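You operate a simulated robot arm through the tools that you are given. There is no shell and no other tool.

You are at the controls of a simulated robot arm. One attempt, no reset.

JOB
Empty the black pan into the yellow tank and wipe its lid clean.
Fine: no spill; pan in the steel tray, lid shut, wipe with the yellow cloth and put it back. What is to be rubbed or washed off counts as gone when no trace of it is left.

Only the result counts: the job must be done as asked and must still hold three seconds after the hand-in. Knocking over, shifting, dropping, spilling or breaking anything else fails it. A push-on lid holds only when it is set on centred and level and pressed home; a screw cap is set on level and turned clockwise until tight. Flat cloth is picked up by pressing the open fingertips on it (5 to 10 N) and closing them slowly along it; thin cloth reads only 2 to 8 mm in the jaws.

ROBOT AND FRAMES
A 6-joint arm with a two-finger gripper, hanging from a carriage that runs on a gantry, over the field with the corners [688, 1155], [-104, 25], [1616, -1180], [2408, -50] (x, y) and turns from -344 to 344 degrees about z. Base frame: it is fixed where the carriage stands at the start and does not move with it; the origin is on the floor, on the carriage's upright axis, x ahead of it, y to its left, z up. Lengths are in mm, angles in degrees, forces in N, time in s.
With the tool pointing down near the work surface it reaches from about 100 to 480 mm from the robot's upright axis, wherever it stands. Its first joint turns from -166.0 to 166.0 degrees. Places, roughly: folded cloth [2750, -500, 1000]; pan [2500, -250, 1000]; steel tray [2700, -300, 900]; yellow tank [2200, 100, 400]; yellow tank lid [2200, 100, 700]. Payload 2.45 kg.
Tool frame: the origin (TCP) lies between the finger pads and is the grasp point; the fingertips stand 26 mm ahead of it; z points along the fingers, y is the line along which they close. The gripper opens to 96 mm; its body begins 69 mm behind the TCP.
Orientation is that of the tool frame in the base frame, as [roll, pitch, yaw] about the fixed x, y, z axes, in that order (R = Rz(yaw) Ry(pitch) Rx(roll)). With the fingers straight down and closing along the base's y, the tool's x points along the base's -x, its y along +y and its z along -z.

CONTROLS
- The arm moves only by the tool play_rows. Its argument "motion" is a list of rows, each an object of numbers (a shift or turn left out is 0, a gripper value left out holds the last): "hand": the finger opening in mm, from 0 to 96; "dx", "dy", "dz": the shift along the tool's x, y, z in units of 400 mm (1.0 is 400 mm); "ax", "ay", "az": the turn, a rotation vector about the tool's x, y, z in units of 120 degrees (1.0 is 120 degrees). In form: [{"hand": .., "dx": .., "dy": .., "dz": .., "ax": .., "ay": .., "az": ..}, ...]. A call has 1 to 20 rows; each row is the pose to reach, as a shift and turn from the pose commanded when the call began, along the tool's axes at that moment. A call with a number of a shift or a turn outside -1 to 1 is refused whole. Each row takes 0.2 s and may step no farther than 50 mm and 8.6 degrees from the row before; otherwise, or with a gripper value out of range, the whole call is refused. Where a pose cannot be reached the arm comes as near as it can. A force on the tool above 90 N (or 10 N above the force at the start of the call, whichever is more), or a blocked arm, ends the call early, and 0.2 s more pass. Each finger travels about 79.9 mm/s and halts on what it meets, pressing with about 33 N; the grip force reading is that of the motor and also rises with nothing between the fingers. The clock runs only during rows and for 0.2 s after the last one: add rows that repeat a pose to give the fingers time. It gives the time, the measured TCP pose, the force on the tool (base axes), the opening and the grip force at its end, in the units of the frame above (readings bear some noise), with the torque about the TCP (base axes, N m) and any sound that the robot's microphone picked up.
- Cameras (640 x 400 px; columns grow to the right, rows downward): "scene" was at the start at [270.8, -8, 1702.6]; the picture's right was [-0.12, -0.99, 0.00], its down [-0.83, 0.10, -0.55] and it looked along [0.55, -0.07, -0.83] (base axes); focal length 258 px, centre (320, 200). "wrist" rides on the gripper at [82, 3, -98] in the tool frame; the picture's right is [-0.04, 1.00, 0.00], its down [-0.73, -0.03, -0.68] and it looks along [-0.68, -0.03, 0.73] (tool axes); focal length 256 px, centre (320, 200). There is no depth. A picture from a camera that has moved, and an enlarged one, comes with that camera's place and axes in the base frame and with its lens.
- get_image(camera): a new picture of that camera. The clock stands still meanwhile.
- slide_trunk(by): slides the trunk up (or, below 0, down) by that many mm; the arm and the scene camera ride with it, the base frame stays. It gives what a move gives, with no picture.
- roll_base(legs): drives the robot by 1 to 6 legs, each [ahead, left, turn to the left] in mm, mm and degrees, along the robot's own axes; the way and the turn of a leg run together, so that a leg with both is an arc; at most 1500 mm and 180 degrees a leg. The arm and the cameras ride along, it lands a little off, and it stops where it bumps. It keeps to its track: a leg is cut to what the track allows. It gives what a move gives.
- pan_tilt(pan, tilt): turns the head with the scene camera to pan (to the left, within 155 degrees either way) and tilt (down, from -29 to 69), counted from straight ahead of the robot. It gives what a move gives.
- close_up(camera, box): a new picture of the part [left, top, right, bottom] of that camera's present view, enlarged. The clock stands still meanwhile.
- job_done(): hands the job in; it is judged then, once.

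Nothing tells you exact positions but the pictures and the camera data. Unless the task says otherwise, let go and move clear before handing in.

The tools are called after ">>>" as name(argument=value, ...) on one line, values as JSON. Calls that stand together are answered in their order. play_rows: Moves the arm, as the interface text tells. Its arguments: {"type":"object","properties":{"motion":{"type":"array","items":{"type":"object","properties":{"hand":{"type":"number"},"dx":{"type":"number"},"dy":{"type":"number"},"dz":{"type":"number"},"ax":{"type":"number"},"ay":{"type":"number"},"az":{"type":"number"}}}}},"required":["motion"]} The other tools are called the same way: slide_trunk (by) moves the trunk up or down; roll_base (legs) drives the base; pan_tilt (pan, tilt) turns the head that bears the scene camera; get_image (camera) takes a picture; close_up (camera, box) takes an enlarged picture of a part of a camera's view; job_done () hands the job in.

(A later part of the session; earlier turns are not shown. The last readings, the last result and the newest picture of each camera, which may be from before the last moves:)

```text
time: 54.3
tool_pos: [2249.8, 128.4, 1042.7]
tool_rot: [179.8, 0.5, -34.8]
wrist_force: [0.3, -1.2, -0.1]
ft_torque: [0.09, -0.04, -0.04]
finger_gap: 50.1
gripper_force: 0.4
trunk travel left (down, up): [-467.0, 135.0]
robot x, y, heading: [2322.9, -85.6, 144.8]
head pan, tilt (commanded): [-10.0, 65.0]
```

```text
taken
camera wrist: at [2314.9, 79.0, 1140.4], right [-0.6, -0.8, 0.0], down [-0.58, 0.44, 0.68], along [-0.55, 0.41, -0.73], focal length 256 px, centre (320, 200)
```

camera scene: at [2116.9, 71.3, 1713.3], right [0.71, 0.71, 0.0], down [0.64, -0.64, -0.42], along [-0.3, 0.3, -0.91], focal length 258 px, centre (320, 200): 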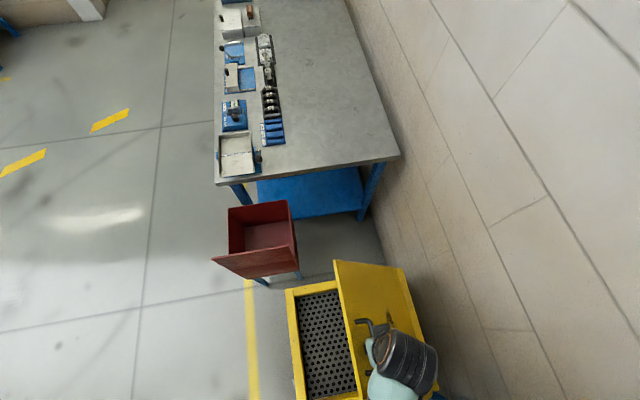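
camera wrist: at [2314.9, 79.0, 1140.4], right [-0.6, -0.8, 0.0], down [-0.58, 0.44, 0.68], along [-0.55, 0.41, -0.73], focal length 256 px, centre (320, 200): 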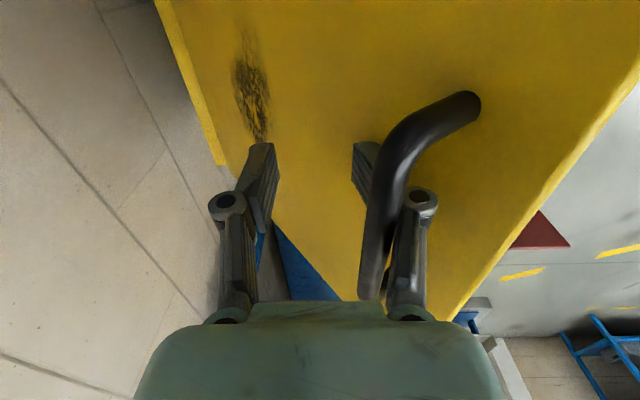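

The bar follows the lower finger gently, so the lid is light and slow but not fully self-holding here. I'll alternate trunk up and arm down to regain upward travel while keeping the bar caged.

>>> slide_trunk(by=45)

>>> play_rows(motion=[{"dz": 0.055}, {"dz": 0.11}])

>>> get_image(camera="wrist")

```text
time: 55.2
tool_pos: [2248.7, 128.5, 1087.6]
tool_rot: [179.8, 0.5, -34.6]
wrist_force: [0.9, 0.0, 0.2]
ft_torque: [0.02, 0.06, 0.0]
finger_gap: 47.9
gripper_force: 0.0
trunk travel left (down, up): [-512.0, 90.0]
robot x, y, heading: [2327.0, -85.8, 144.8]
head pan, tilt (commanded): [-10.0, 65.0]
```

```text
time: 55.8
tool_pos: [2247.8, 127.6, 1042.7]
tool_rot: [179.9, 0.4, -34.8]
wrist_force: [0.2, -1.3, 2.3]
ft_torque: [-0.04, -0.02, 0.04]
finger_gap: 50.5
gripper_force: 0.3
trunk travel left (down, up): [-512.0, 90.0]
robot x, y, heading: [2318.8, -82.6, 145.0]
head pan, tilt (commanded): [-10.0, 65.0]
```

```text
taken
camera wrist: at [2313.6, 77.7, 1140.9], right [-0.6, -0.8, 0.0], down [-0.58, 0.44, 0.68], along [-0.55, 0.41, -0.73], focal length 256 px, centre (320, 200)
```

wrist: 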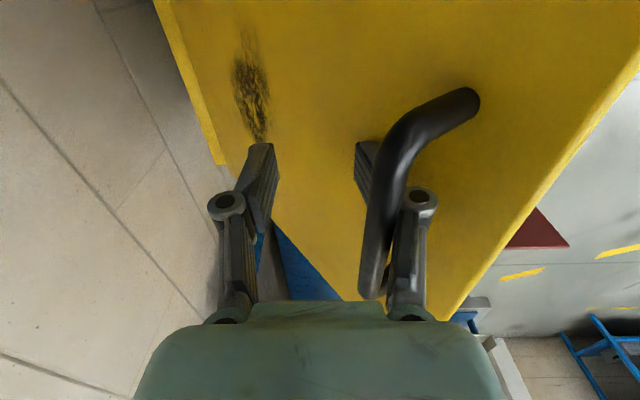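

>>> slide_trunk(by=45)

>>> play_rows(motion=[{"dz": 0.055}, {"dz": 0.11}])

>>> slide_trunk(by=45)

>>> get_image(camera="wrist")

>>> get_image(camera="scene")

```text
time: 56.3
tool_pos: [2249.4, 128.4, 1062.0]
tool_rot: [-179.8, 0.3, -35.0]
wrist_force: [0.1, 0.6, 1.2]
ft_torque: [0.0, -0.02, 0.02]
finger_gap: 49.1
gripper_force: 0.0
trunk travel left (down, up): [-533.0, 69.0]
robot x, y, heading: [2322.9, -84.3, 144.8]
head pan, tilt (commanded): [-10.0, 65.0]
stopped: the force on the tool passed its limit at 108 N (the readings are from after the stop); the commanded pose is now the measured one
```

```text
time: 57.1
tool_pos: [2243.0, 122.3, 1018.8]
tool_rot: [179.5, 0.7, -34.8]
wrist_force: [-15.5, -32.8, 57.1]
ft_torque: [0.08, -0.46, -0.43]
finger_gap: 69.8
gripper_force: 9.7
trunk travel left (down, up): [-533.0, 69.0]
robot x, y, heading: [2324.5, -85.6, 145.0]
head pan, tilt (commanded): [-10.0, 65.0]
stopped in row 2: the force on the tool passed its limit at 95 N (the readings are from after the stop); the commanded pose is now the measured one
```

```text
time: 58.0
tool_pos: [2247.2, 127.3, 1062.6]
tool_rot: [-180.0, 0.5, -35.0]
wrist_force: [0.5, 0.2, -0.2]
ft_torque: [-0.01, -0.03, -0.02]
finger_gap: 48.4
gripper_force: 0.0
trunk travel left (down, up): [-578.0, 24.0]
robot x, y, heading: [2321.4, -82.0, 145.0]
head pan, tilt (commanded): [-10.0, 65.0]
```

```text
taken
camera wrist: at [2313.3, 77.4, 1161.1], right [-0.6, -0.8, 0.0], down [-0.58, 0.44, 0.69], along [-0.55, 0.41, -0.73], focal length 256 px, centre (320, 200)
```

wrist: 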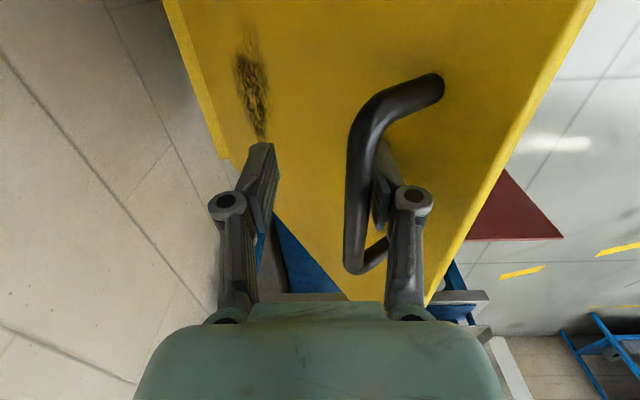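

```text
taken
camera scene: at [2118.1, 73.2, 1843.7], right [0.71, 0.71, 0.0], down [0.64, -0.64, -0.42], along [-0.3, 0.3, -0.91], focal length 258 px, centre (320, 200)
```

scene: 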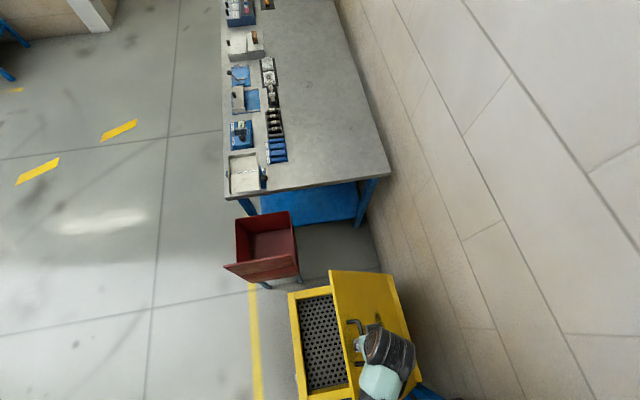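

The lid stays where it is and the trunk is nearly back at the top; the finger knuckle probably caught the lid edge on the way. I'll narrow the fingers around the bar, raise the last bit and re-grip.

>>> play_rows(motion=[{"hand": 36}, {"hand": 26}, {"hand": 26}, {"hand": 26}])

>>> slide_trunk(by=18)

>>> get_image(camera="wrist")

```text
time: 59.0
tool_pos: [2247.9, 126.1, 1061.8]
tool_rot: [179.8, 0.5, -34.8]
wrist_force: [-4.6, -7.1, 0.9]
ft_torque: [0.03, -0.13, -0.14]
finger_gap: 33.4
gripper_force: 4.7
trunk travel left (down, up): [-578.0, 24.0]
robot x, y, heading: [2320.0, -83.8, 145.1]
head pan, tilt (commanded): [-10.0, 65.0]
```

```text
time: 59.6
tool_pos: [2249.0, 127.4, 1082.0]
tool_rot: [180.0, 0.5, -34.9]
wrist_force: [0.5, -0.2, 0.5]
ft_torque: [-0.01, -0.02, 0.0]
finger_gap: 25.9
gripper_force: 0.0
trunk travel left (down, up): [-596.0, 6.0]
robot x, y, heading: [2321.2, -83.1, 145.1]
head pan, tilt (commanded): [-10.0, 65.0]
```

```text
taken
camera wrist: at [2313.3, 77.5, 1179.3], right [-0.6, -0.8, 0.0], down [-0.58, 0.44, 0.69], along [-0.55, 0.41, -0.73], focal length 256 px, centre (320, 200)
```

wrist: 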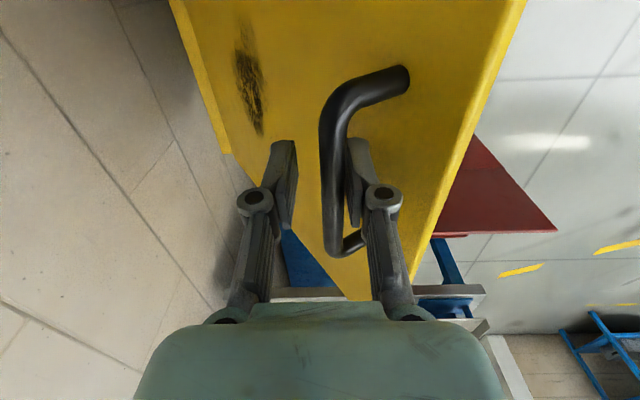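

>>> play_rows(motion=[{"hand": 12}, {"hand": 4}, {"hand": 4}, {"hand": 4}])

```text
time: 60.6
tool_pos: [2246.4, 126.8, 1082.0]
tool_rot: [179.8, 0.6, -34.8]
wrist_force: [-5.4, -10.4, 11.8]
ft_torque: [-0.12, -0.13, -0.79]
finger_gap: 10.2
gripper_force: 37.7
trunk travel left (down, up): [-596.0, 6.0]
robot x, y, heading: [2323.1, -83.8, 145.1]
head pan, tilt (commanded): [-10.0, 65.0]
```

Gripped again at about 58° open with the trunk at the top. I'll continue the arc.

>>> play_rows(motion=[{"dy": -0.0468, "dz": -0.0225}, {"dy": -0.0918, "dz": -0.0413}, {"dy": -0.138, "dz": -0.0575}, {"dy": -0.185, "dz": -0.0715}, {"dy": -0.185, "dz": -0.0715}])

>>> get_image(camera="wrist")

>>> get_image(camera="scene")

```text
time: 61.8
tool_pos: [2290.8, 190.2, 1111.3]
tool_rot: [-179.9, 0.5, -34.9]
wrist_force: [-4.7, -1.8, 1.6]
ft_torque: [-0.11, -0.22, -0.85]
finger_gap: 10.3
gripper_force: 37.4
trunk travel left (down, up): [-596.0, 6.0]
robot x, y, heading: [2321.0, -87.6, 145.1]
head pan, tilt (commanded): [-10.0, 65.0]
```

```text
taken
camera wrist: at [2356.1, 138.3, 1209.3], right [-0.6, -0.8, 0.0], down [-0.58, 0.44, 0.69], along [-0.55, 0.41, -0.73], focal length 256 px, centre (320, 200)
```

wrist: 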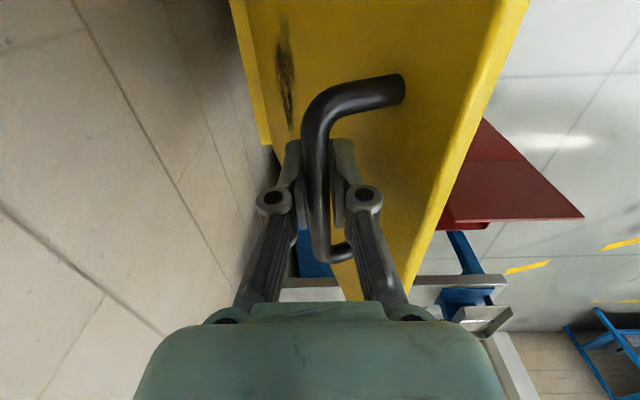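

```text
taken
camera scene: at [2117.8, 73.1, 1861.8], right [0.71, 0.71, 0.0], down [0.64, -0.64, -0.42], along [-0.3, 0.3, -0.91], focal length 258 px, centre (320, 200)
```

scene: 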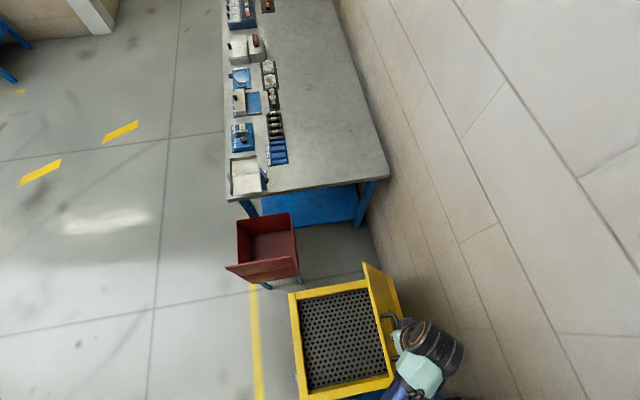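

>>> play_rows(motion=[{"dy": -0.0475, "dz": -0.0113}, {"dy": -0.0955, "dz": -0.0203}, {"dy": -0.144, "dz": -0.0268}, {"dy": -0.1928, "dz": -0.0305}, {"dy": -0.2418, "dz": -0.0318}, {"dy": -0.2418, "dz": -0.0318}])

>>> get_image(camera="wrist")

>>> get_image(camera="scene")

```text
time: 63.2
tool_pos: [2345.6, 266.7, 1122.4]
tool_rot: [-180.0, 0.4, -34.9]
wrist_force: [-0.4, -1.5, 2.1]
ft_torque: [-0.13, -0.14, -0.86]
finger_gap: 10.3
gripper_force: 37.9
trunk travel left (down, up): [-596.0, 6.0]
robot x, y, heading: [2324.0, -84.2, 145.0]
head pan, tilt (commanded): [-10.0, 65.0]
```

```text
taken
camera wrist: at [2411.3, 217.2, 1221.7], right [-0.6, -0.8, 0.0], down [-0.58, 0.44, 0.68], along [-0.55, 0.41, -0.73], focal length 256 px, centre (320, 200)
```

wrist: 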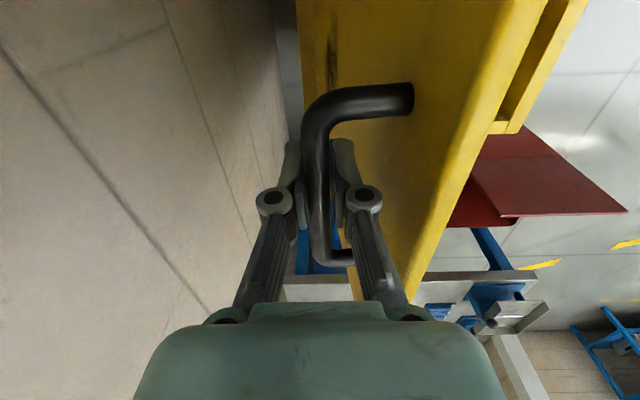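

```text
taken
camera scene: at [2118.0, 73.2, 1861.5], right [0.71, 0.71, 0.0], down [0.64, -0.64, -0.42], along [-0.3, 0.3, -0.91], focal length 258 px, centre (320, 200)
```

scene: 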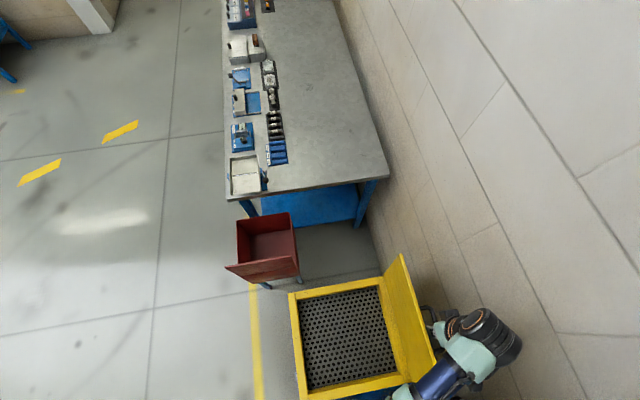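

>>> play_rows(motion=[{"dy": -0.049, "dz": 0.0013}, {"dy": -0.0978, "dz": 0.005}, {"dy": -0.1463, "dz": 0.0115}, {"dy": -0.1463, "dz": 0.0115}])

>>> get_image(camera="wrist")

>>> get_image(camera="scene")

```text
time: 64.2
tool_pos: [2379.3, 314.3, 1119.6]
tool_rot: [-180.0, 0.6, -34.8]
wrist_force: [-6.7, 2.2, 0.0]
ft_torque: [-0.1, -0.12, -0.91]
finger_gap: 10.7
gripper_force: 37.4
trunk travel left (down, up): [-596.0, 6.0]
robot x, y, heading: [2322.2, -83.9, 144.9]
head pan, tilt (commanded): [-10.0, 65.0]
```

```text
taken
camera wrist: at [2445.3, 265.2, 1217.9], right [-0.6, -0.8, 0.0], down [-0.58, 0.44, 0.69], along [-0.55, 0.41, -0.73], focal length 256 px, centre (320, 200)
```

wrist: 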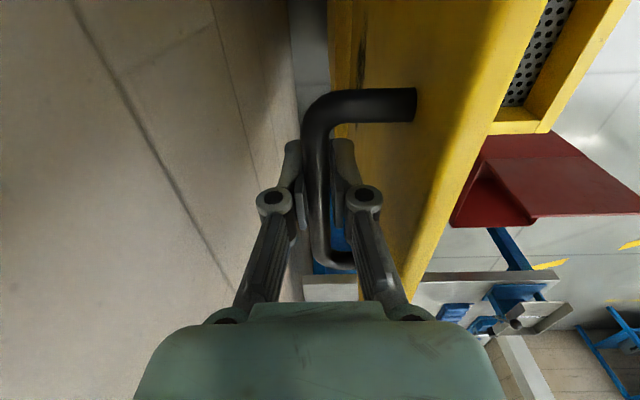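

```text
taken
camera scene: at [2117.6, 73.3, 1862.0], right [0.71, 0.71, 0.0], down [0.64, -0.64, -0.42], along [-0.3, 0.3, -0.91], focal length 258 px, centre (320, 200)
```

scene: 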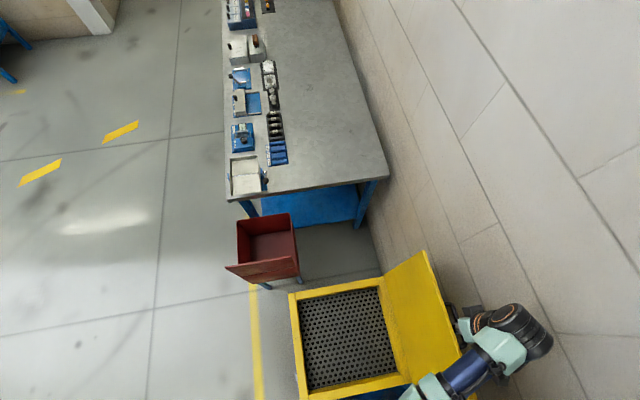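

>>> play_rows(motion=[{"dy": -0.024, "dz": 0.003}, {"dy": -0.048, "dz": 0.009}, {"dy": -0.0715, "dz": 0.0145}, {"dy": -0.0955, "dz": 0.0203}, {"dy": -0.0955, "dz": 0.0203}])

>>> get_image(camera="wrist")

```text
time: 65.4
tool_pos: [2401.9, 349.1, 1111.9]
tool_rot: [-180.0, 0.4, -35.0]
wrist_force: [7.0, -3.0, 13.0]
ft_torque: [-0.1, -0.11, -0.87]
finger_gap: 10.5
gripper_force: 37.9
trunk travel left (down, up): [-596.0, 6.0]
robot x, y, heading: [2326.4, -83.7, 145.0]
head pan, tilt (commanded): [-10.0, 65.0]
```

```text
taken
camera wrist: at [2468.2, 298.4, 1209.6], right [-0.61, -0.8, 0.0], down [-0.58, 0.44, 0.68], along [-0.54, 0.42, -0.73], focal length 256 px, centre (320, 200)
```

wrist: 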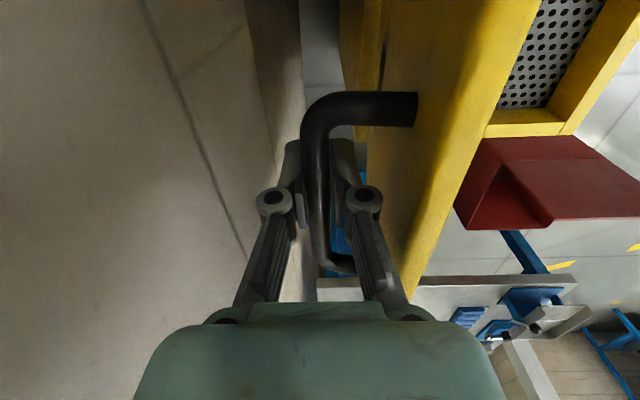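

The lid is about 100° open with low forces. I'll loosen the fingers slightly, keeping the bar caged, to see whether it stays.

>>> play_rows(motion=[{"hand": 20}, {"hand": 32}, {"hand": 32}, {"hand": 32}, {"hand": 32}, {"hand": 32}])

>>> get_image(camera="wrist")

```text
time: 66.8
tool_pos: [2400.9, 348.7, 1112.4]
tool_rot: [-180.0, 0.5, -34.8]
wrist_force: [1.1, 1.5, -0.6]
ft_torque: [-0.03, -0.01, -0.03]
finger_gap: 31.4
gripper_force: 0.1
trunk travel left (down, up): [-596.0, 6.0]
robot x, y, heading: [2325.2, -85.8, 145.1]
head pan, tilt (commanded): [-10.0, 65.0]
```

```text
taken
camera wrist: at [2466.4, 298.0, 1209.1], right [-0.6, -0.8, 0.0], down [-0.58, 0.44, 0.69], along [-0.55, 0.41, -0.73], focal length 256 px, centre (320, 200)
```

wrist: 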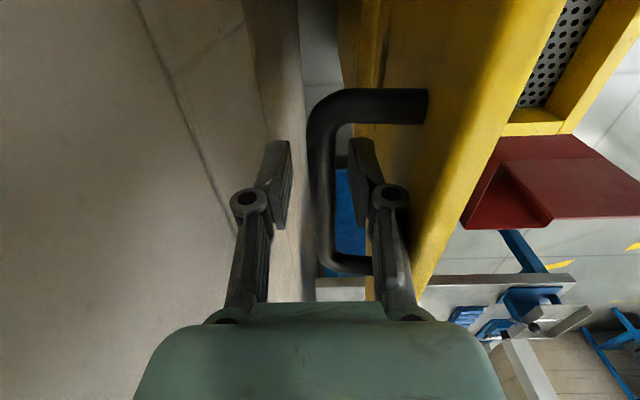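

>>> play_rows(motion=[{"hand": 32}, {"hand": 32}, {"hand": 32}, {"hand": 32}, {"hand": 32}, {"hand": 32}, {"hand": 32}, {"hand": 32}])

>>> get_image(camera="wrist")

```text
time: 68.6
tool_pos: [2401.0, 348.4, 1110.9]
tool_rot: [180.0, 0.5, -34.9]
wrist_force: [-0.3, 0.5, 0.2]
ft_torque: [-0.03, -0.01, 0.0]
finger_gap: 31.6
gripper_force: 0.0
trunk travel left (down, up): [-596.0, 6.0]
robot x, y, heading: [2321.2, -85.2, 145.0]
head pan, tilt (commanded): [-10.0, 65.0]
```

```text
taken
camera wrist: at [2466.4, 298.0, 1209.0], right [-0.6, -0.8, 0.0], down [-0.58, 0.44, 0.69], along [-0.55, 0.41, -0.73], focal length 256 px, centre (320, 200)
```

wrist: 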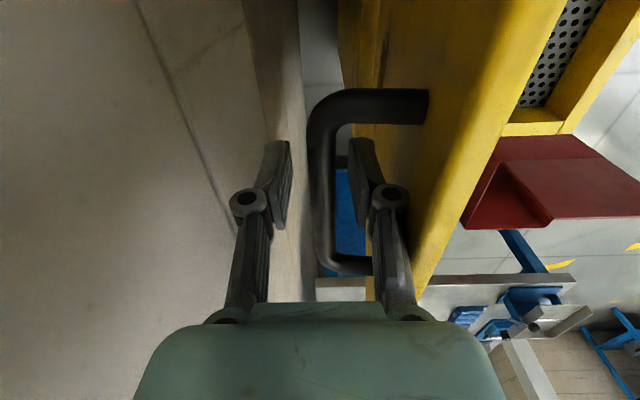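

The lid stays put by itself. I'll back the fingers straight up off the bar.

>>> play_rows(motion=[{"dy": -0.008, "hand": 26}, {"dy": -0.008, "dz": -0.04}, {"dy": -0.008, "dz": -0.08}, {"dy": -0.008, "dz": -0.12}, {"dy": -0.008, "dz": -0.16}])

>>> get_image(camera="wrist")

>>> get_image(camera="scene")

```text
time: 69.8
tool_pos: [2403.6, 348.4, 1174.9]
tool_rot: [-180.0, 0.5, -34.9]
wrist_force: [0.1, -0.5, 0.2]
ft_torque: [0.0, 0.02, 0.03]
finger_gap: 26.0
gripper_force: 0.1
trunk travel left (down, up): [-596.0, 6.0]
robot x, y, heading: [2326.8, -85.4, 144.9]
head pan, tilt (commanded): [-10.0, 65.0]
```

```text
taken
camera wrist: at [2468.3, 298.6, 1272.3], right [-0.6, -0.8, 0.0], down [-0.58, 0.44, 0.68], along [-0.55, 0.41, -0.73], focal length 256 px, centre (320, 200)
```

wrist: 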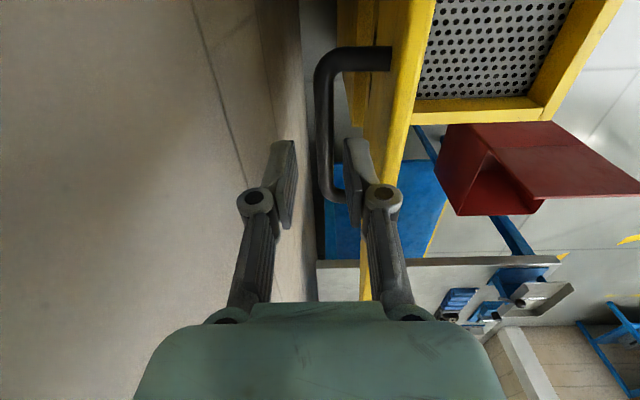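

```text
taken
camera scene: at [2118.0, 73.1, 1861.7], right [0.71, 0.71, 0.0], down [0.64, -0.64, -0.42], along [-0.3, 0.3, -0.91], focal length 258 px, centre (320, 200)
```

scene: 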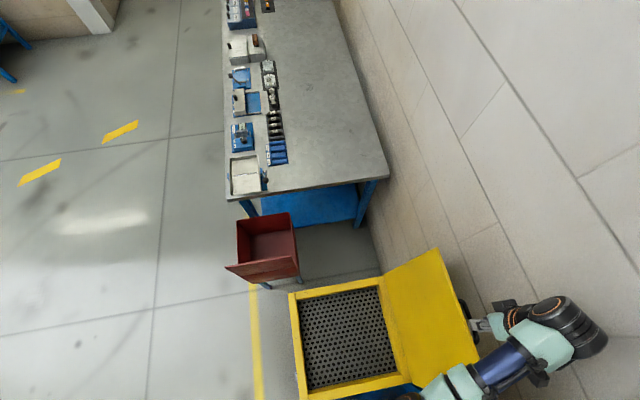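

>>> play_rows(motion=[{"dz": -0.05}, {"dz": -0.1}, {"dz": -0.15}])

>>> get_image(camera="wrist")

```text
time: 70.6
tool_pos: [2406.4, 360.4, 1202.1]
tool_rot: [-180.0, 0.5, -34.9]
wrist_force: [0.3, -0.1, 0.3]
ft_torque: [0.02, -0.03, -0.02]
finger_gap: 26.0
gripper_force: 0.1
out of reach, approached as far as the arm can: row 2, 3
trunk travel left (down, up): [-596.0, 6.0]
robot x, y, heading: [2324.2, -87.3, 144.8]
head pan, tilt (commanded): [-10.0, 65.0]
```

```text
taken
camera wrist: at [2470.9, 310.4, 1299.3], right [-0.6, -0.8, 0.0], down [-0.58, 0.44, 0.69], along [-0.55, 0.41, -0.73], focal length 256 px, centre (320, 200)
```

wrist: 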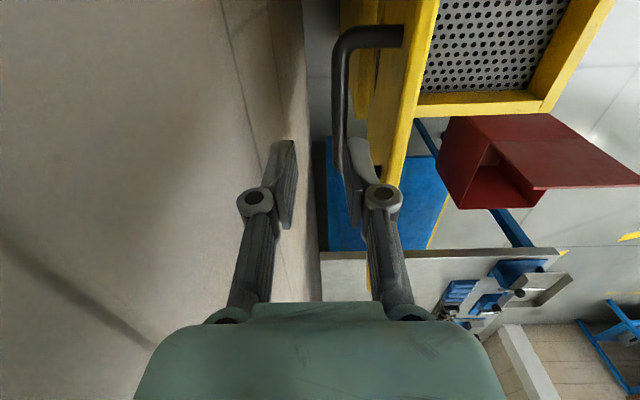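

>>> slide_trunk(by=6)

>>> play_rows(motion=[{"dy": 0.05}, {"dy": 0.1}, {"dy": 0.15}, {"dy": 0.2}])

>>> get_image(camera="wrist")

```text
time: 71.2
tool_pos: [2405.2, 360.3, 1206.6]
tool_rot: [-179.9, 0.5, -34.9]
wrist_force: [-0.2, 0.2, 0.2]
ft_torque: [0.0, -0.01, 0.01]
finger_gap: 26.2
gripper_force: 0.1
trunk travel left (down, up): [-602.0, 0.0]
robot x, y, heading: [2324.1, -83.6, 144.9]
head pan, tilt (commanded): [-10.0, 65.0]
```

```text
time: 72.2
tool_pos: [2361.9, 302.7, 1184.3]
tool_rot: [-179.5, 0.6, -35.0]
wrist_force: [2.3, 5.3, 22.3]
ft_torque: [0.29, -0.57, -0.1]
finger_gap: 31.5
gripper_force: 4.5
out of reach, approached as far as the arm can: row 1, 2, 3, 4
trunk travel left (down, up): [-602.0, 0.0]
robot x, y, heading: [2323.9, -84.7, 144.9]
head pan, tilt (commanded): [-10.0, 65.0]
```

```text
taken
camera wrist: at [2426.1, 251.1, 1282.1], right [-0.61, -0.8, -0.01], down [-0.58, 0.43, 0.69], along [-0.54, 0.42, -0.72], focal length 256 px, centre (320, 200)
```

wrist: 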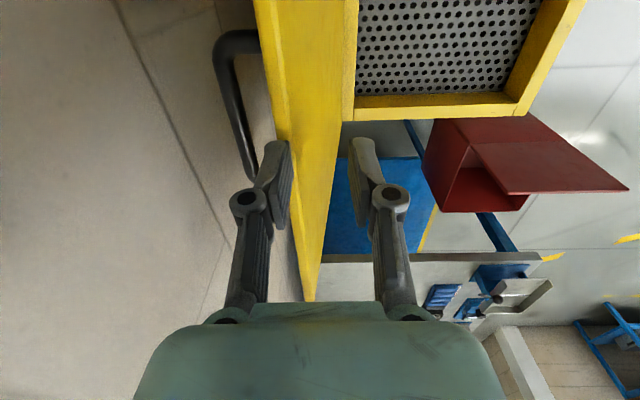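

The fingers are straddling the lid's top edge because the arm's height limit drops here. I'll open them a bit, tilt the tool toward the wall and lift to clear the edge.

>>> play_rows(motion=[{"hand": 36}, {"hand": 36, "dz": -0.01, "ax": 0.06}, {"dz": -0.03, "ax": 0.12}, {"dz": -0.05, "ax": 0.18}, {"dz": -0.08, "ax": 0.24}, {"dz": -0.08, "ax": 0.24}])

>>> get_image(camera="wrist")

>>> get_image(camera="scene")

```text
time: 73.6
tool_pos: [2361.0, 300.8, 1213.5]
tool_rot: [-151.1, 0.5, -34.8]
wrist_force: [-0.1, -0.5, -0.5]
ft_torque: [-0.01, -0.03, -0.01]
finger_gap: 36.1
gripper_force: 0.0
trunk travel left (down, up): [-602.0, 0.0]
robot x, y, heading: [2325.2, -85.0, 145.0]
head pan, tilt (commanded): [-10.0, 65.0]
```

```text
taken
camera wrist: at [2399.2, 211.9, 1298.2], right [-0.54, -0.69, -0.48], down [-0.77, 0.17, 0.61], along [-0.34, 0.7, -0.62], focal length 256 px, centre (320, 200)
```

wrist: 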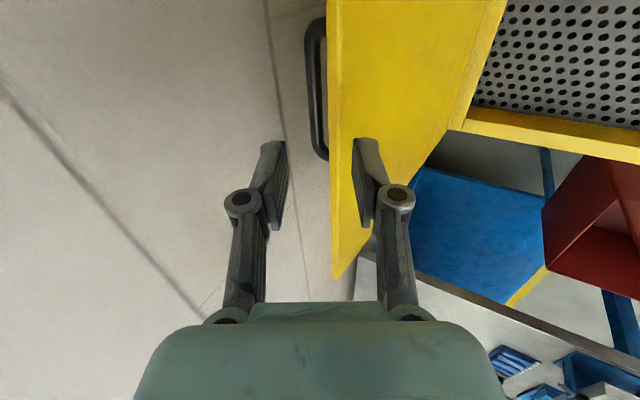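

```text
taken
camera scene: at [2118.0, 73.1, 1867.4], right [0.71, 0.71, 0.0], down [0.64, -0.64, -0.42], along [-0.3, 0.3, -0.91], focal length 258 px, centre (320, 200)
```

scene: 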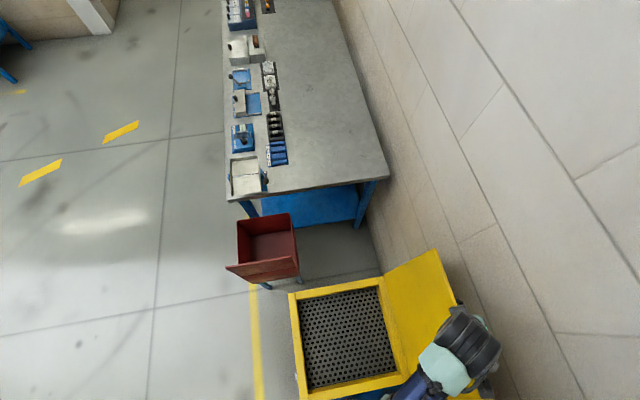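

>>> play_rows(motion=[{"dy": 0.0015, "dz": -0.05}, {"dy": 0.0015, "dz": -0.1}, {"dy": 0.084, "dz": -0.132}, {"dy": 0.1775, "dz": -0.1694}, {"dy": 0.294, "dz": -0.191}])

>>> get_image(camera="scene")

>>> get_image(camera="wrist")

```text
time: 74.8
tool_pos: [2281.9, 186.8, 1228.5]
tool_rot: [-151.2, 0.5, -34.9]
wrist_force: [0.0, 0.9, 0.5]
ft_torque: [-0.04, 0.01, -0.02]
finger_gap: 36.0
gripper_force: 0.1
trunk travel left (down, up): [-602.0, 0.0]
robot x, y, heading: [2324.2, -83.6, 145.0]
head pan, tilt (commanded): [-10.0, 65.0]
```

```text
taken
camera scene: at [2118.0, 73.2, 1867.4], right [0.71, 0.71, 0.0], down [0.64, -0.64, -0.42], along [-0.3, 0.3, -0.91], focal length 258 px, centre (320, 200)
```

scene: 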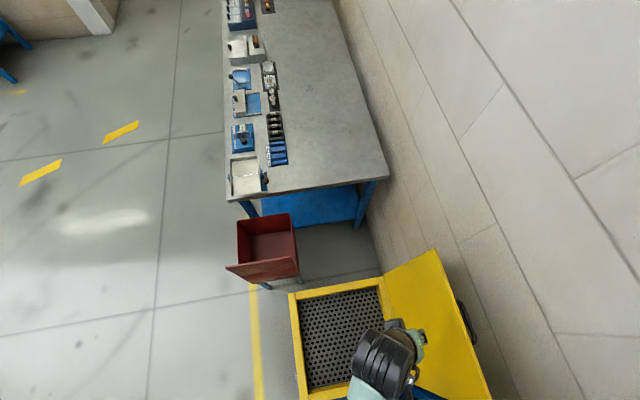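

```text
taken
camera wrist: at [2319.7, 97.7, 1312.6], right [-0.54, -0.69, -0.48], down [-0.77, 0.17, 0.62], along [-0.34, 0.7, -0.62], focal length 256 px, centre (320, 200)
```

wrist: 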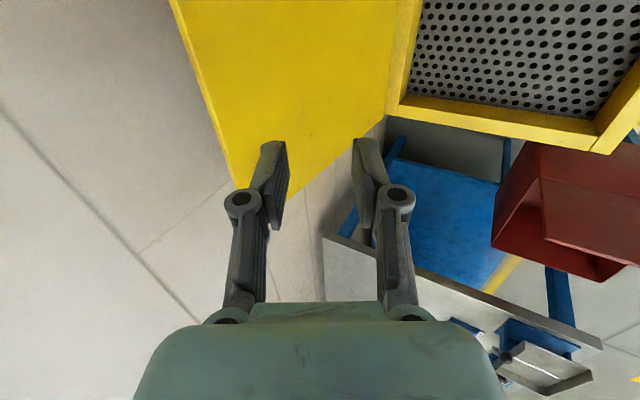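

The lid stands open by itself and the arm is clear; inside is a perforated strainer plate about 320 x 360 mm. Next I'll drive out to the aisle, turn to face the benches, and inspect the pan handle.

>>> roll_base(legs=[[0, 525, 0], [150, 0, 0], [0, 0, -90]])

>>> pan_tilt(pan=-15, tilt=45)

>>> get_image(camera="scene")

>>> get_image(camera="wrist")

```text
time: 82.6
tool_pos: [2174.0, -393.1, 1228.5]
tool_rot: [-151.0, 0.5, -125.1]
wrist_force: [0.5, -0.5, 0.7]
ft_torque: [-0.01, 0.01, 0.01]
finger_gap: 35.9
gripper_force: 0.1
trunk travel left (down, up): [-602.0, 0.0]
robot x, y, heading: [1904.1, -433.3, 54.9]
head pan, tilt (commanded): [-10.0, 65.0]
```

```text
time: 83.5
tool_pos: [2174.6, -393.5, 1229.2]
tool_rot: [-151.1, 0.5, -125.1]
wrist_force: [0.4, -0.1, 0.7]
ft_torque: [0.02, 0.0, 0.03]
finger_gap: 35.9
gripper_force: 0.1
trunk travel left (down, up): [-602.0, 0.0]
robot x, y, heading: [1902.7, -433.4, 54.9]
head pan, tilt (commanded): [-15.0, 45.0]
```

```text
taken
camera scene: at [2081.8, -218.1, 1892.4], right [0.64, -0.77, 0.0], down [-0.54, -0.45, -0.71], along [0.54, 0.45, -0.71], focal length 258 px, centre (320, 200)
```

scene: 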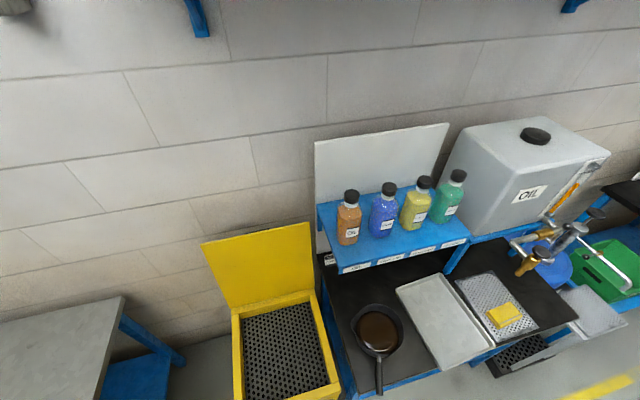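

```text
taken
camera wrist: at [2086.0, -431.0, 1312.5], right [-0.69, 0.54, -0.48], down [0.17, 0.77, 0.62], along [0.7, 0.34, -0.62], focal length 256 px, centre (320, 200)
```

wrist: 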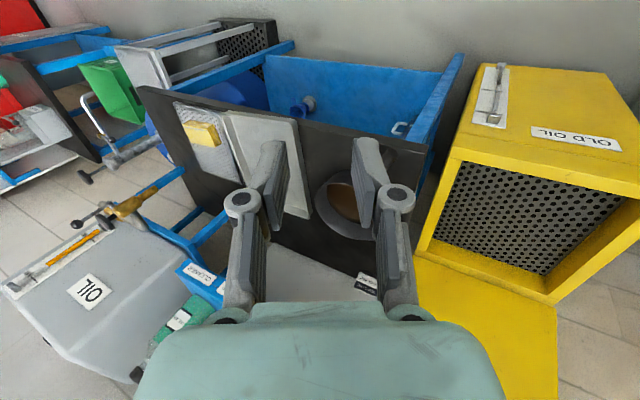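

I'll lower the trunk and reorient the gripper toward horizontal so it can take the pan by its handle from the aisle side, looking at the handle from close by first.

>>> slide_trunk(by=-220)

>>> play_rows(motion=[{"ax": -0.06, "hand": 60}, {"ax": -0.12}, {"ax": -0.18}, {"ax": -0.24}])

>>> play_rows(motion=[{"az": 0.068}, {"az": 0.136}, {"az": 0.204}, {"az": 0.272}, {"az": 0.34}, {"az": 0.408}, {"az": 0.476}, {"az": 0.544}, {"az": 0.612}, {"az": 0.68}, {"az": 0.748}, {"az": 0.816}, {"az": 0.884}, {"az": 0.948}])

```text
time: 85.8
tool_pos: [2175.2, -392.3, 1008.9]
tool_rot: [-151.1, 0.6, -125.1]
wrist_force: [0.0, -0.5, -0.6]
ft_torque: [0.01, 0.0, 0.0]
finger_gap: 35.9
gripper_force: 0.0
trunk travel left (down, up): [-382.0, 220.0]
robot x, y, heading: [1900.3, -433.6, 54.5]
head pan, tilt (commanded): [-15.0, 45.0]
```

```text
time: 86.8
tool_pos: [2171.9, -390.4, 951.8]
tool_rot: [-179.7, 0.8, -125.2]
wrist_force: [0.2, -0.6, -0.3]
ft_torque: [0.01, -0.01, 0.02]
finger_gap: 59.9
gripper_force: 0.0
out of reach, approached as far as the arm can: row 2, 3, 4
trunk travel left (down, up): [-382.0, 220.0]
robot x, y, heading: [1902.9, -437.4, 55.1]
head pan, tilt (commanded): [-15.0, 45.0]
```

```text
time: 89.8
tool_pos: [2170.9, -393.5, 949.9]
tool_rot: [179.4, -0.1, 121.0]
wrist_force: [0.6, -0.1, 0.4]
ft_torque: [0.02, -0.02, -0.02]
finger_gap: 60.1
gripper_force: 0.1
out of reach, approached as far as the arm can: row 8, 9, 13, 14
trunk travel left (down, up): [-382.0, 220.0]
robot x, y, heading: [1905.7, -434.1, 54.8]
head pan, tilt (commanded): [-15.0, 45.0]
```

>>> play_rows(motion=[{"ax": -0.068, "dx": 0.009, "dy": 0.027, "dz": 0.0}, {"ax": -0.136, "dx": 0.018, "dy": 0.054, "dz": -0.01}, {"ax": -0.205, "dx": 0.026, "dy": 0.081, "dz": -0.02}, {"ax": -0.273, "dx": 0.035, "dy": 0.109, "dz": -0.03}, {"ax": -0.341, "dx": 0.044, "dy": 0.136, "dz": -0.045}, {"ax": -0.409, "dx": 0.053, "dy": 0.163, "dz": -0.06}, {"ax": -0.477, "dx": 0.061, "dy": 0.19, "dz": -0.075}, {"ax": -0.545, "dx": 0.07, "dy": 0.217, "dz": -0.09}, {"ax": -0.614, "dx": 0.079, "dy": 0.245, "dz": -0.105}, {"ax": -0.682, "dx": 0.088, "dy": 0.272, "dz": -0.115}, {"ax": -0.75, "dx": 0.0965, "dy": 0.299, "dz": -0.125}])

>>> get_image(camera="wrist")

>>> get_image(camera="scene")

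```text
time: 92.2
tool_pos: [2254.3, -298.4, 1003.2]
tool_rot: [89.6, -0.1, 121.1]
wrist_force: [-0.4, 0.0, -0.3]
ft_torque: [0.01, -0.02, 0.0]
finger_gap: 60.1
gripper_force: 0.0
trunk travel left (down, up): [-382.0, 220.0]
robot x, y, heading: [1904.8, -434.6, 54.8]
head pan, tilt (commanded): [-15.0, 45.0]
```

```text
taken
camera wrist: at [2126.3, -279.5, 1005.5], right [0.02, -0.04, 1.0], down [-0.2, -0.98, -0.04], along [0.98, -0.2, -0.02], focal length 256 px, centre (320, 200)
```

wrist: 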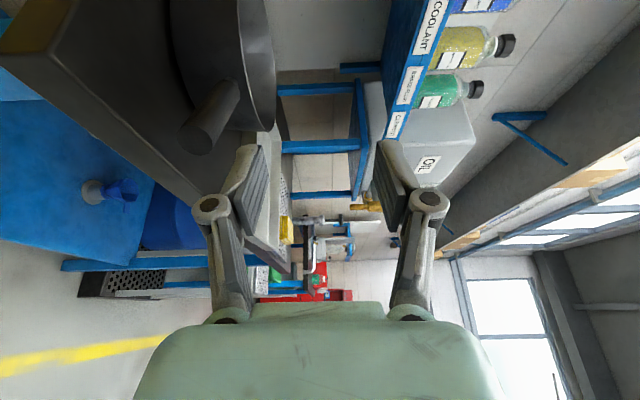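

```text
taken
camera scene: at [2081.9, -218.1, 1672.5], right [0.64, -0.77, 0.0], down [-0.54, -0.45, -0.71], along [0.54, 0.45, -0.71], focal length 258 px, centre (320, 200)
```

scene: 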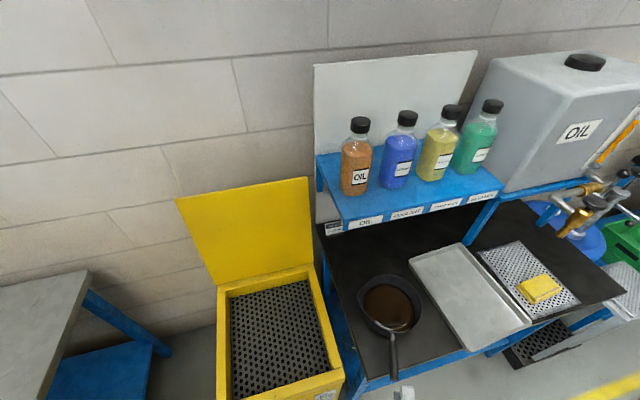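

>>> close_up(camera="wrist", box=[0, 0, 320, 200])

>>> close_up(camera="scene", box=[320, 240, 480, 400])

```text
2.00 times, centred on (160, 100) of wrist
camera zoom: at [2126.3, -279.5, 1005.5], right [0.02, -0.04, 1.0], down [-0.2, -0.98, -0.04], along [0.98, -0.2, -0.02], focal length 512 px, centre (640, 400)
```

zoom: 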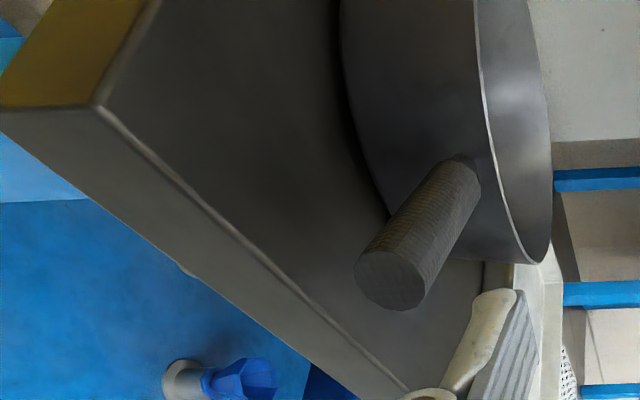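

```text
2.50 times, centred on (400, 320) of scene
camera zoom: at [2081.9, -218.1, 1672.5], right [0.64, -0.77, 0.0], down [-0.54, -0.45, -0.71], along [0.54, 0.45, -0.71], focal length 645 px, centre (120, -100)
```

zoom: 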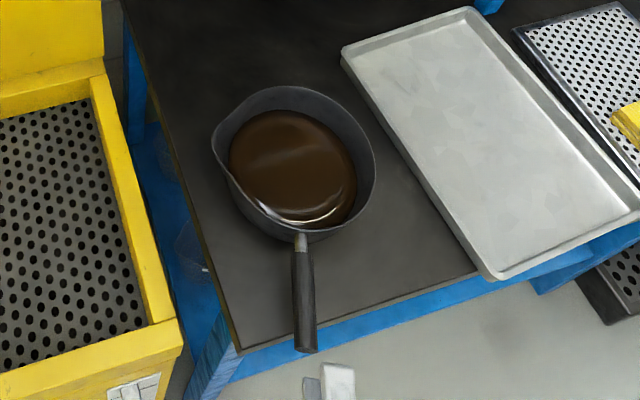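

The handle is a level cylinder about 25 mm thick at z≈916, nearly in line with the tool. I'll lower to its height, still short of it, and check the alignment.

>>> play_rows(motion=[{"dy": -0.07, "hand": 50}, {"dy": -0.14, "hand": 48}, {"dy": -0.2125, "hand": 48}, {"dy": -0.2125, "hand": 48}])

>>> get_image(camera="wrist")

>>> close_up(camera="scene", box=[320, 240, 480, 400])

```text
time: 93.2
tool_pos: [2255.2, -299.8, 916.8]
tool_rot: [89.5, -0.2, 121.1]
wrist_force: [-1.2, -0.2, 0.4]
ft_torque: [0.0, 0.0, -0.01]
finger_gap: 48.0
gripper_force: 0.1
trunk travel left (down, up): [-382.0, 220.0]
robot x, y, heading: [1900.9, -431.5, 54.9]
head pan, tilt (commanded): [-15.0, 45.0]
```

```text
taken
camera wrist: at [2128.4, -280.7, 919.9], right [0.01, -0.04, 1.0], down [-0.2, -0.98, -0.04], along [0.98, -0.2, -0.02], focal length 256 px, centre (320, 200)
```

wrist: 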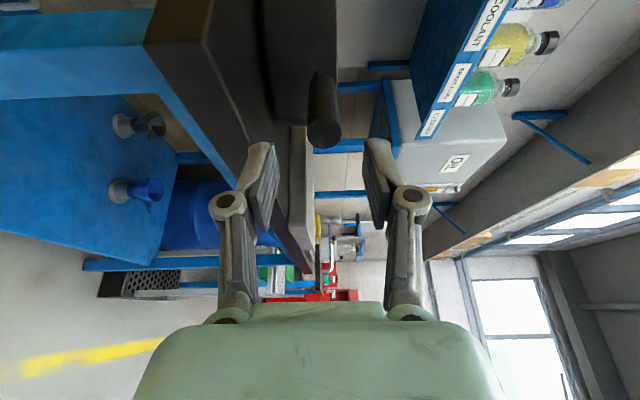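

```text
2.50 times, centred on (400, 320) of scene
camera zoom: at [2081.9, -218.1, 1672.4], right [0.64, -0.77, 0.0], down [-0.54, -0.45, -0.71], along [0.54, 0.45, -0.71], focal length 645 px, centre (120, -100)
```

zoom: 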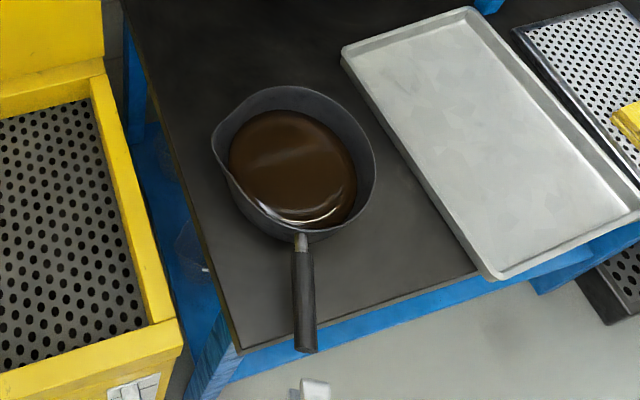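

Aligned both ways. I'll narrow the fingers a little and advance along the handle.

>>> play_rows(motion=[{"dz": 0.0, "hand": 40}, {"dz": 0.05}, {"dz": 0.1}, {"dz": 0.15}, {"dz": 0.2}, {"dz": 0.24}, {"dz": 0.27}, {"dz": 0.27}])

>>> get_image(camera="wrist")

>>> close_up(camera="scene", box=[320, 240, 480, 400])

```text
time: 95.0
tool_pos: [2347.3, -241.9, 916.7]
tool_rot: [89.5, -0.2, 121.1]
wrist_force: [0.7, 0.5, 0.7]
ft_torque: [0.0, -0.01, 0.01]
finger_gap: 40.0
gripper_force: 0.0
trunk travel left (down, up): [-382.0, 220.0]
robot x, y, heading: [1901.4, -432.2, 54.9]
head pan, tilt (commanded): [-15.0, 45.0]
```

```text
taken
camera wrist: at [2219.6, -223.7, 920.0], right [0.01, -0.04, 1.0], down [-0.2, -0.98, -0.04], along [0.98, -0.2, -0.02], focal length 256 px, centre (320, 200)
```

wrist: 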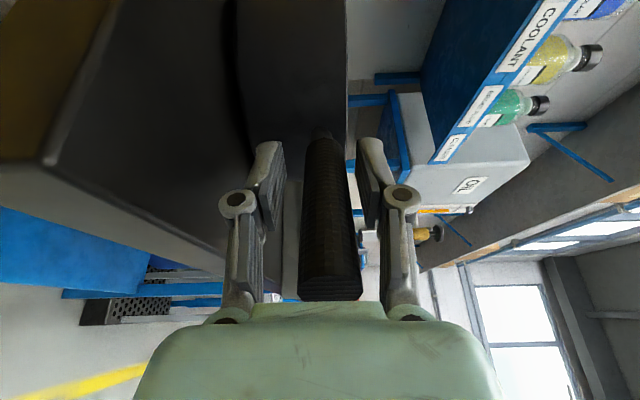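

```text
2.50 times, centred on (400, 320) of scene
camera zoom: at [2081.9, -218.1, 1672.5], right [0.64, -0.77, 0.0], down [-0.54, -0.45, -0.71], along [0.54, 0.45, -0.71], focal length 645 px, centre (120, -100)
```

zoom: 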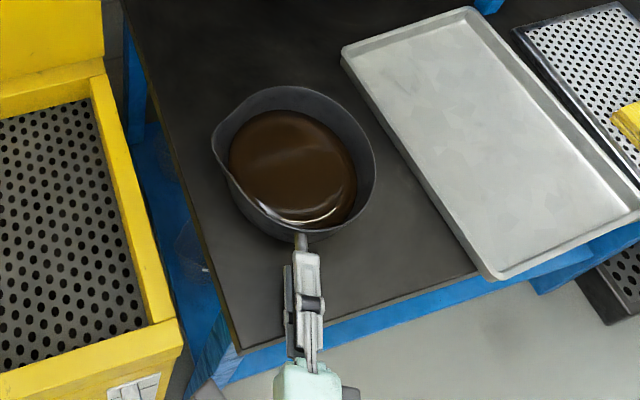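

>>> play_rows(motion=[{"dy": 0.008, "hand": 36}, {"dy": 0.008, "hand": 28}, {"dy": 0.008, "hand": 16}, {"dy": 0.008, "hand": 10}, {"dy": 0.008, "hand": 10}])

>>> get_image(camera="wrist")

```text
time: 96.2
tool_pos: [2346.3, -242.3, 920.2]
tool_rot: [89.5, -0.1, 121.2]
wrist_force: [0.0, 0.6, 0.3]
ft_torque: [-0.14, 0.19, 0.03]
finger_gap: 22.1
gripper_force: 33.2
trunk travel left (down, up): [-382.0, 220.0]
robot x, y, heading: [1904.5, -430.2, 54.7]
head pan, tilt (commanded): [-15.0, 45.0]
```

```text
taken
camera wrist: at [2219.4, -224.0, 923.3], right [0.02, -0.04, 1.0], down [-0.2, -0.98, -0.04], along [0.98, -0.2, -0.02], focal length 256 px, centre (320, 200)
```

wrist: 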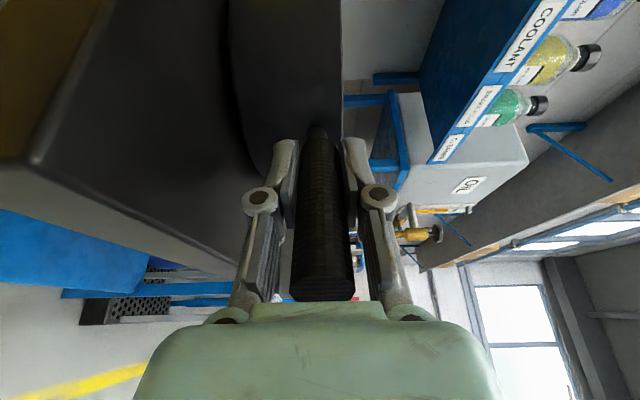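

Gripped (22 mm, 33 N, no side load). I'll lift just a little and check that the pan comes up level.

>>> play_rows(motion=[{"dy": 0.005}, {"dy": 0.01}, {"dy": 0.015}, {"dy": 0.02}, {"dy": 0.025}, {"dy": 0.025}])

>>> get_image(camera="wrist")

>>> close_up(camera="scene", box=[320, 240, 480, 400])

```text
time: 97.6
tool_pos: [2345.0, -242.2, 929.9]
tool_rot: [89.6, -0.2, 121.1]
wrist_force: [0.0, 0.1, -5.6]
ft_torque: [-0.28, 0.48, 0.02]
finger_gap: 22.0
gripper_force: 32.9
trunk travel left (down, up): [-382.0, 220.0]
robot x, y, heading: [1902.8, -434.2, 54.9]
head pan, tilt (commanded): [-15.0, 45.0]
```

```text
taken
camera wrist: at [2218.5, -222.6, 933.5], right [0.02, -0.04, 1.0], down [-0.2, -0.98, -0.04], along [0.98, -0.2, -0.02], focal length 256 px, centre (320, 200)
```

wrist: 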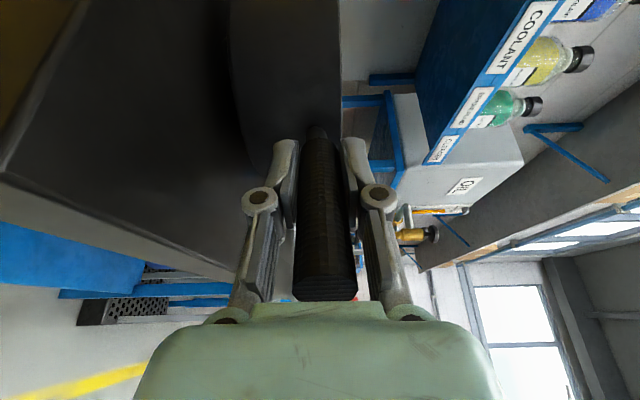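

```text
2.50 times, centred on (400, 320) of scene
camera zoom: at [2081.7, -218.2, 1672.3], right [0.64, -0.77, 0.0], down [-0.54, -0.45, -0.71], along [0.54, 0.45, -0.71], focal length 645 px, centre (120, -100)
```

zoom: 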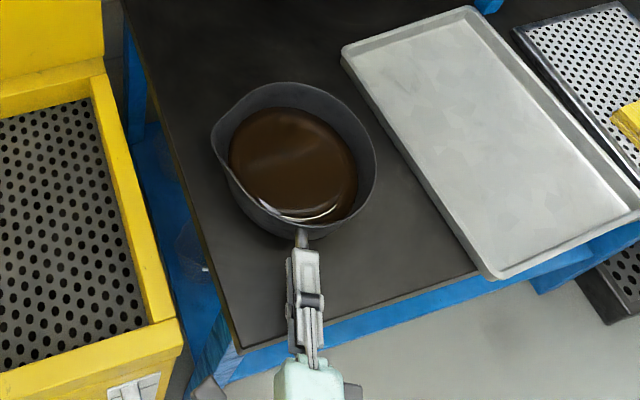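

The pan came up essentially level (about 0.6 kg). I'll lift further slowly and re-check.

>>> play_rows(motion=[{"dy": 0.015}, {"dy": 0.03}, {"dy": 0.045}, {"dy": 0.06}, {"dy": 0.075}, {"dy": 0.09}, {"dy": 0.1}, {"dy": 0.1}])

>>> get_image(camera="wrist")

>>> close_up(camera="scene", box=[320, 220, 480, 380])

```text
time: 99.4
tool_pos: [2346.4, -242.5, 968.9]
tool_rot: [89.6, -0.3, 121.1]
wrist_force: [0.0, -0.2, -5.1]
ft_torque: [-0.33, 0.48, 0.0]
finger_gap: 22.3
gripper_force: 33.6
trunk travel left (down, up): [-382.0, 220.0]
robot x, y, heading: [1903.0, -432.7, 54.8]
head pan, tilt (commanded): [-15.0, 45.0]
```

```text
taken
camera wrist: at [2219.0, -223.8, 972.7], right [0.02, -0.04, 1.0], down [-0.2, -0.98, -0.04], along [0.98, -0.2, -0.02], focal length 256 px, centre (320, 200)
```

wrist: 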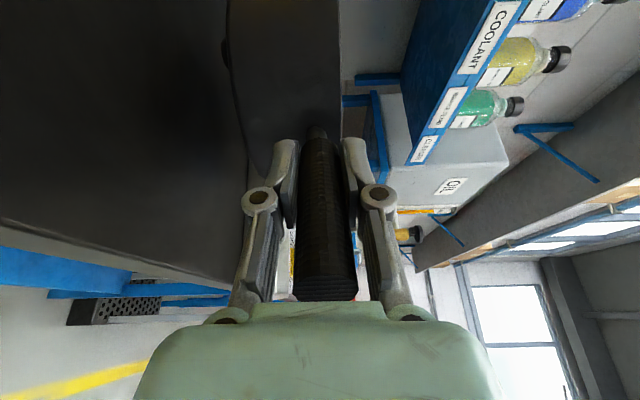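

```text
2.50 times, centred on (400, 300) of scene
camera zoom: at [2081.7, -218.2, 1672.3], right [0.64, -0.77, 0.0], down [-0.54, -0.45, -0.71], along [0.54, 0.45, -0.71], focal length 645 px, centre (120, -50)
```

zoom: 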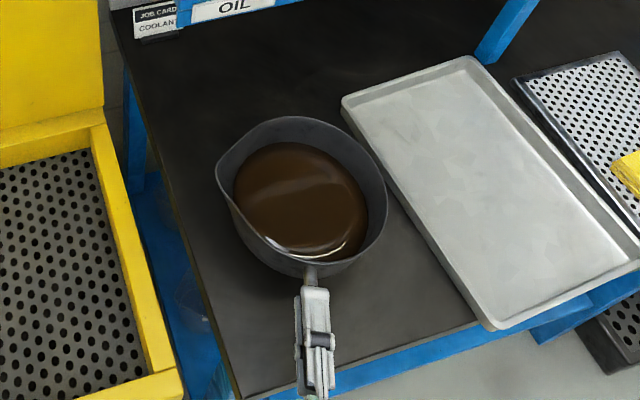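

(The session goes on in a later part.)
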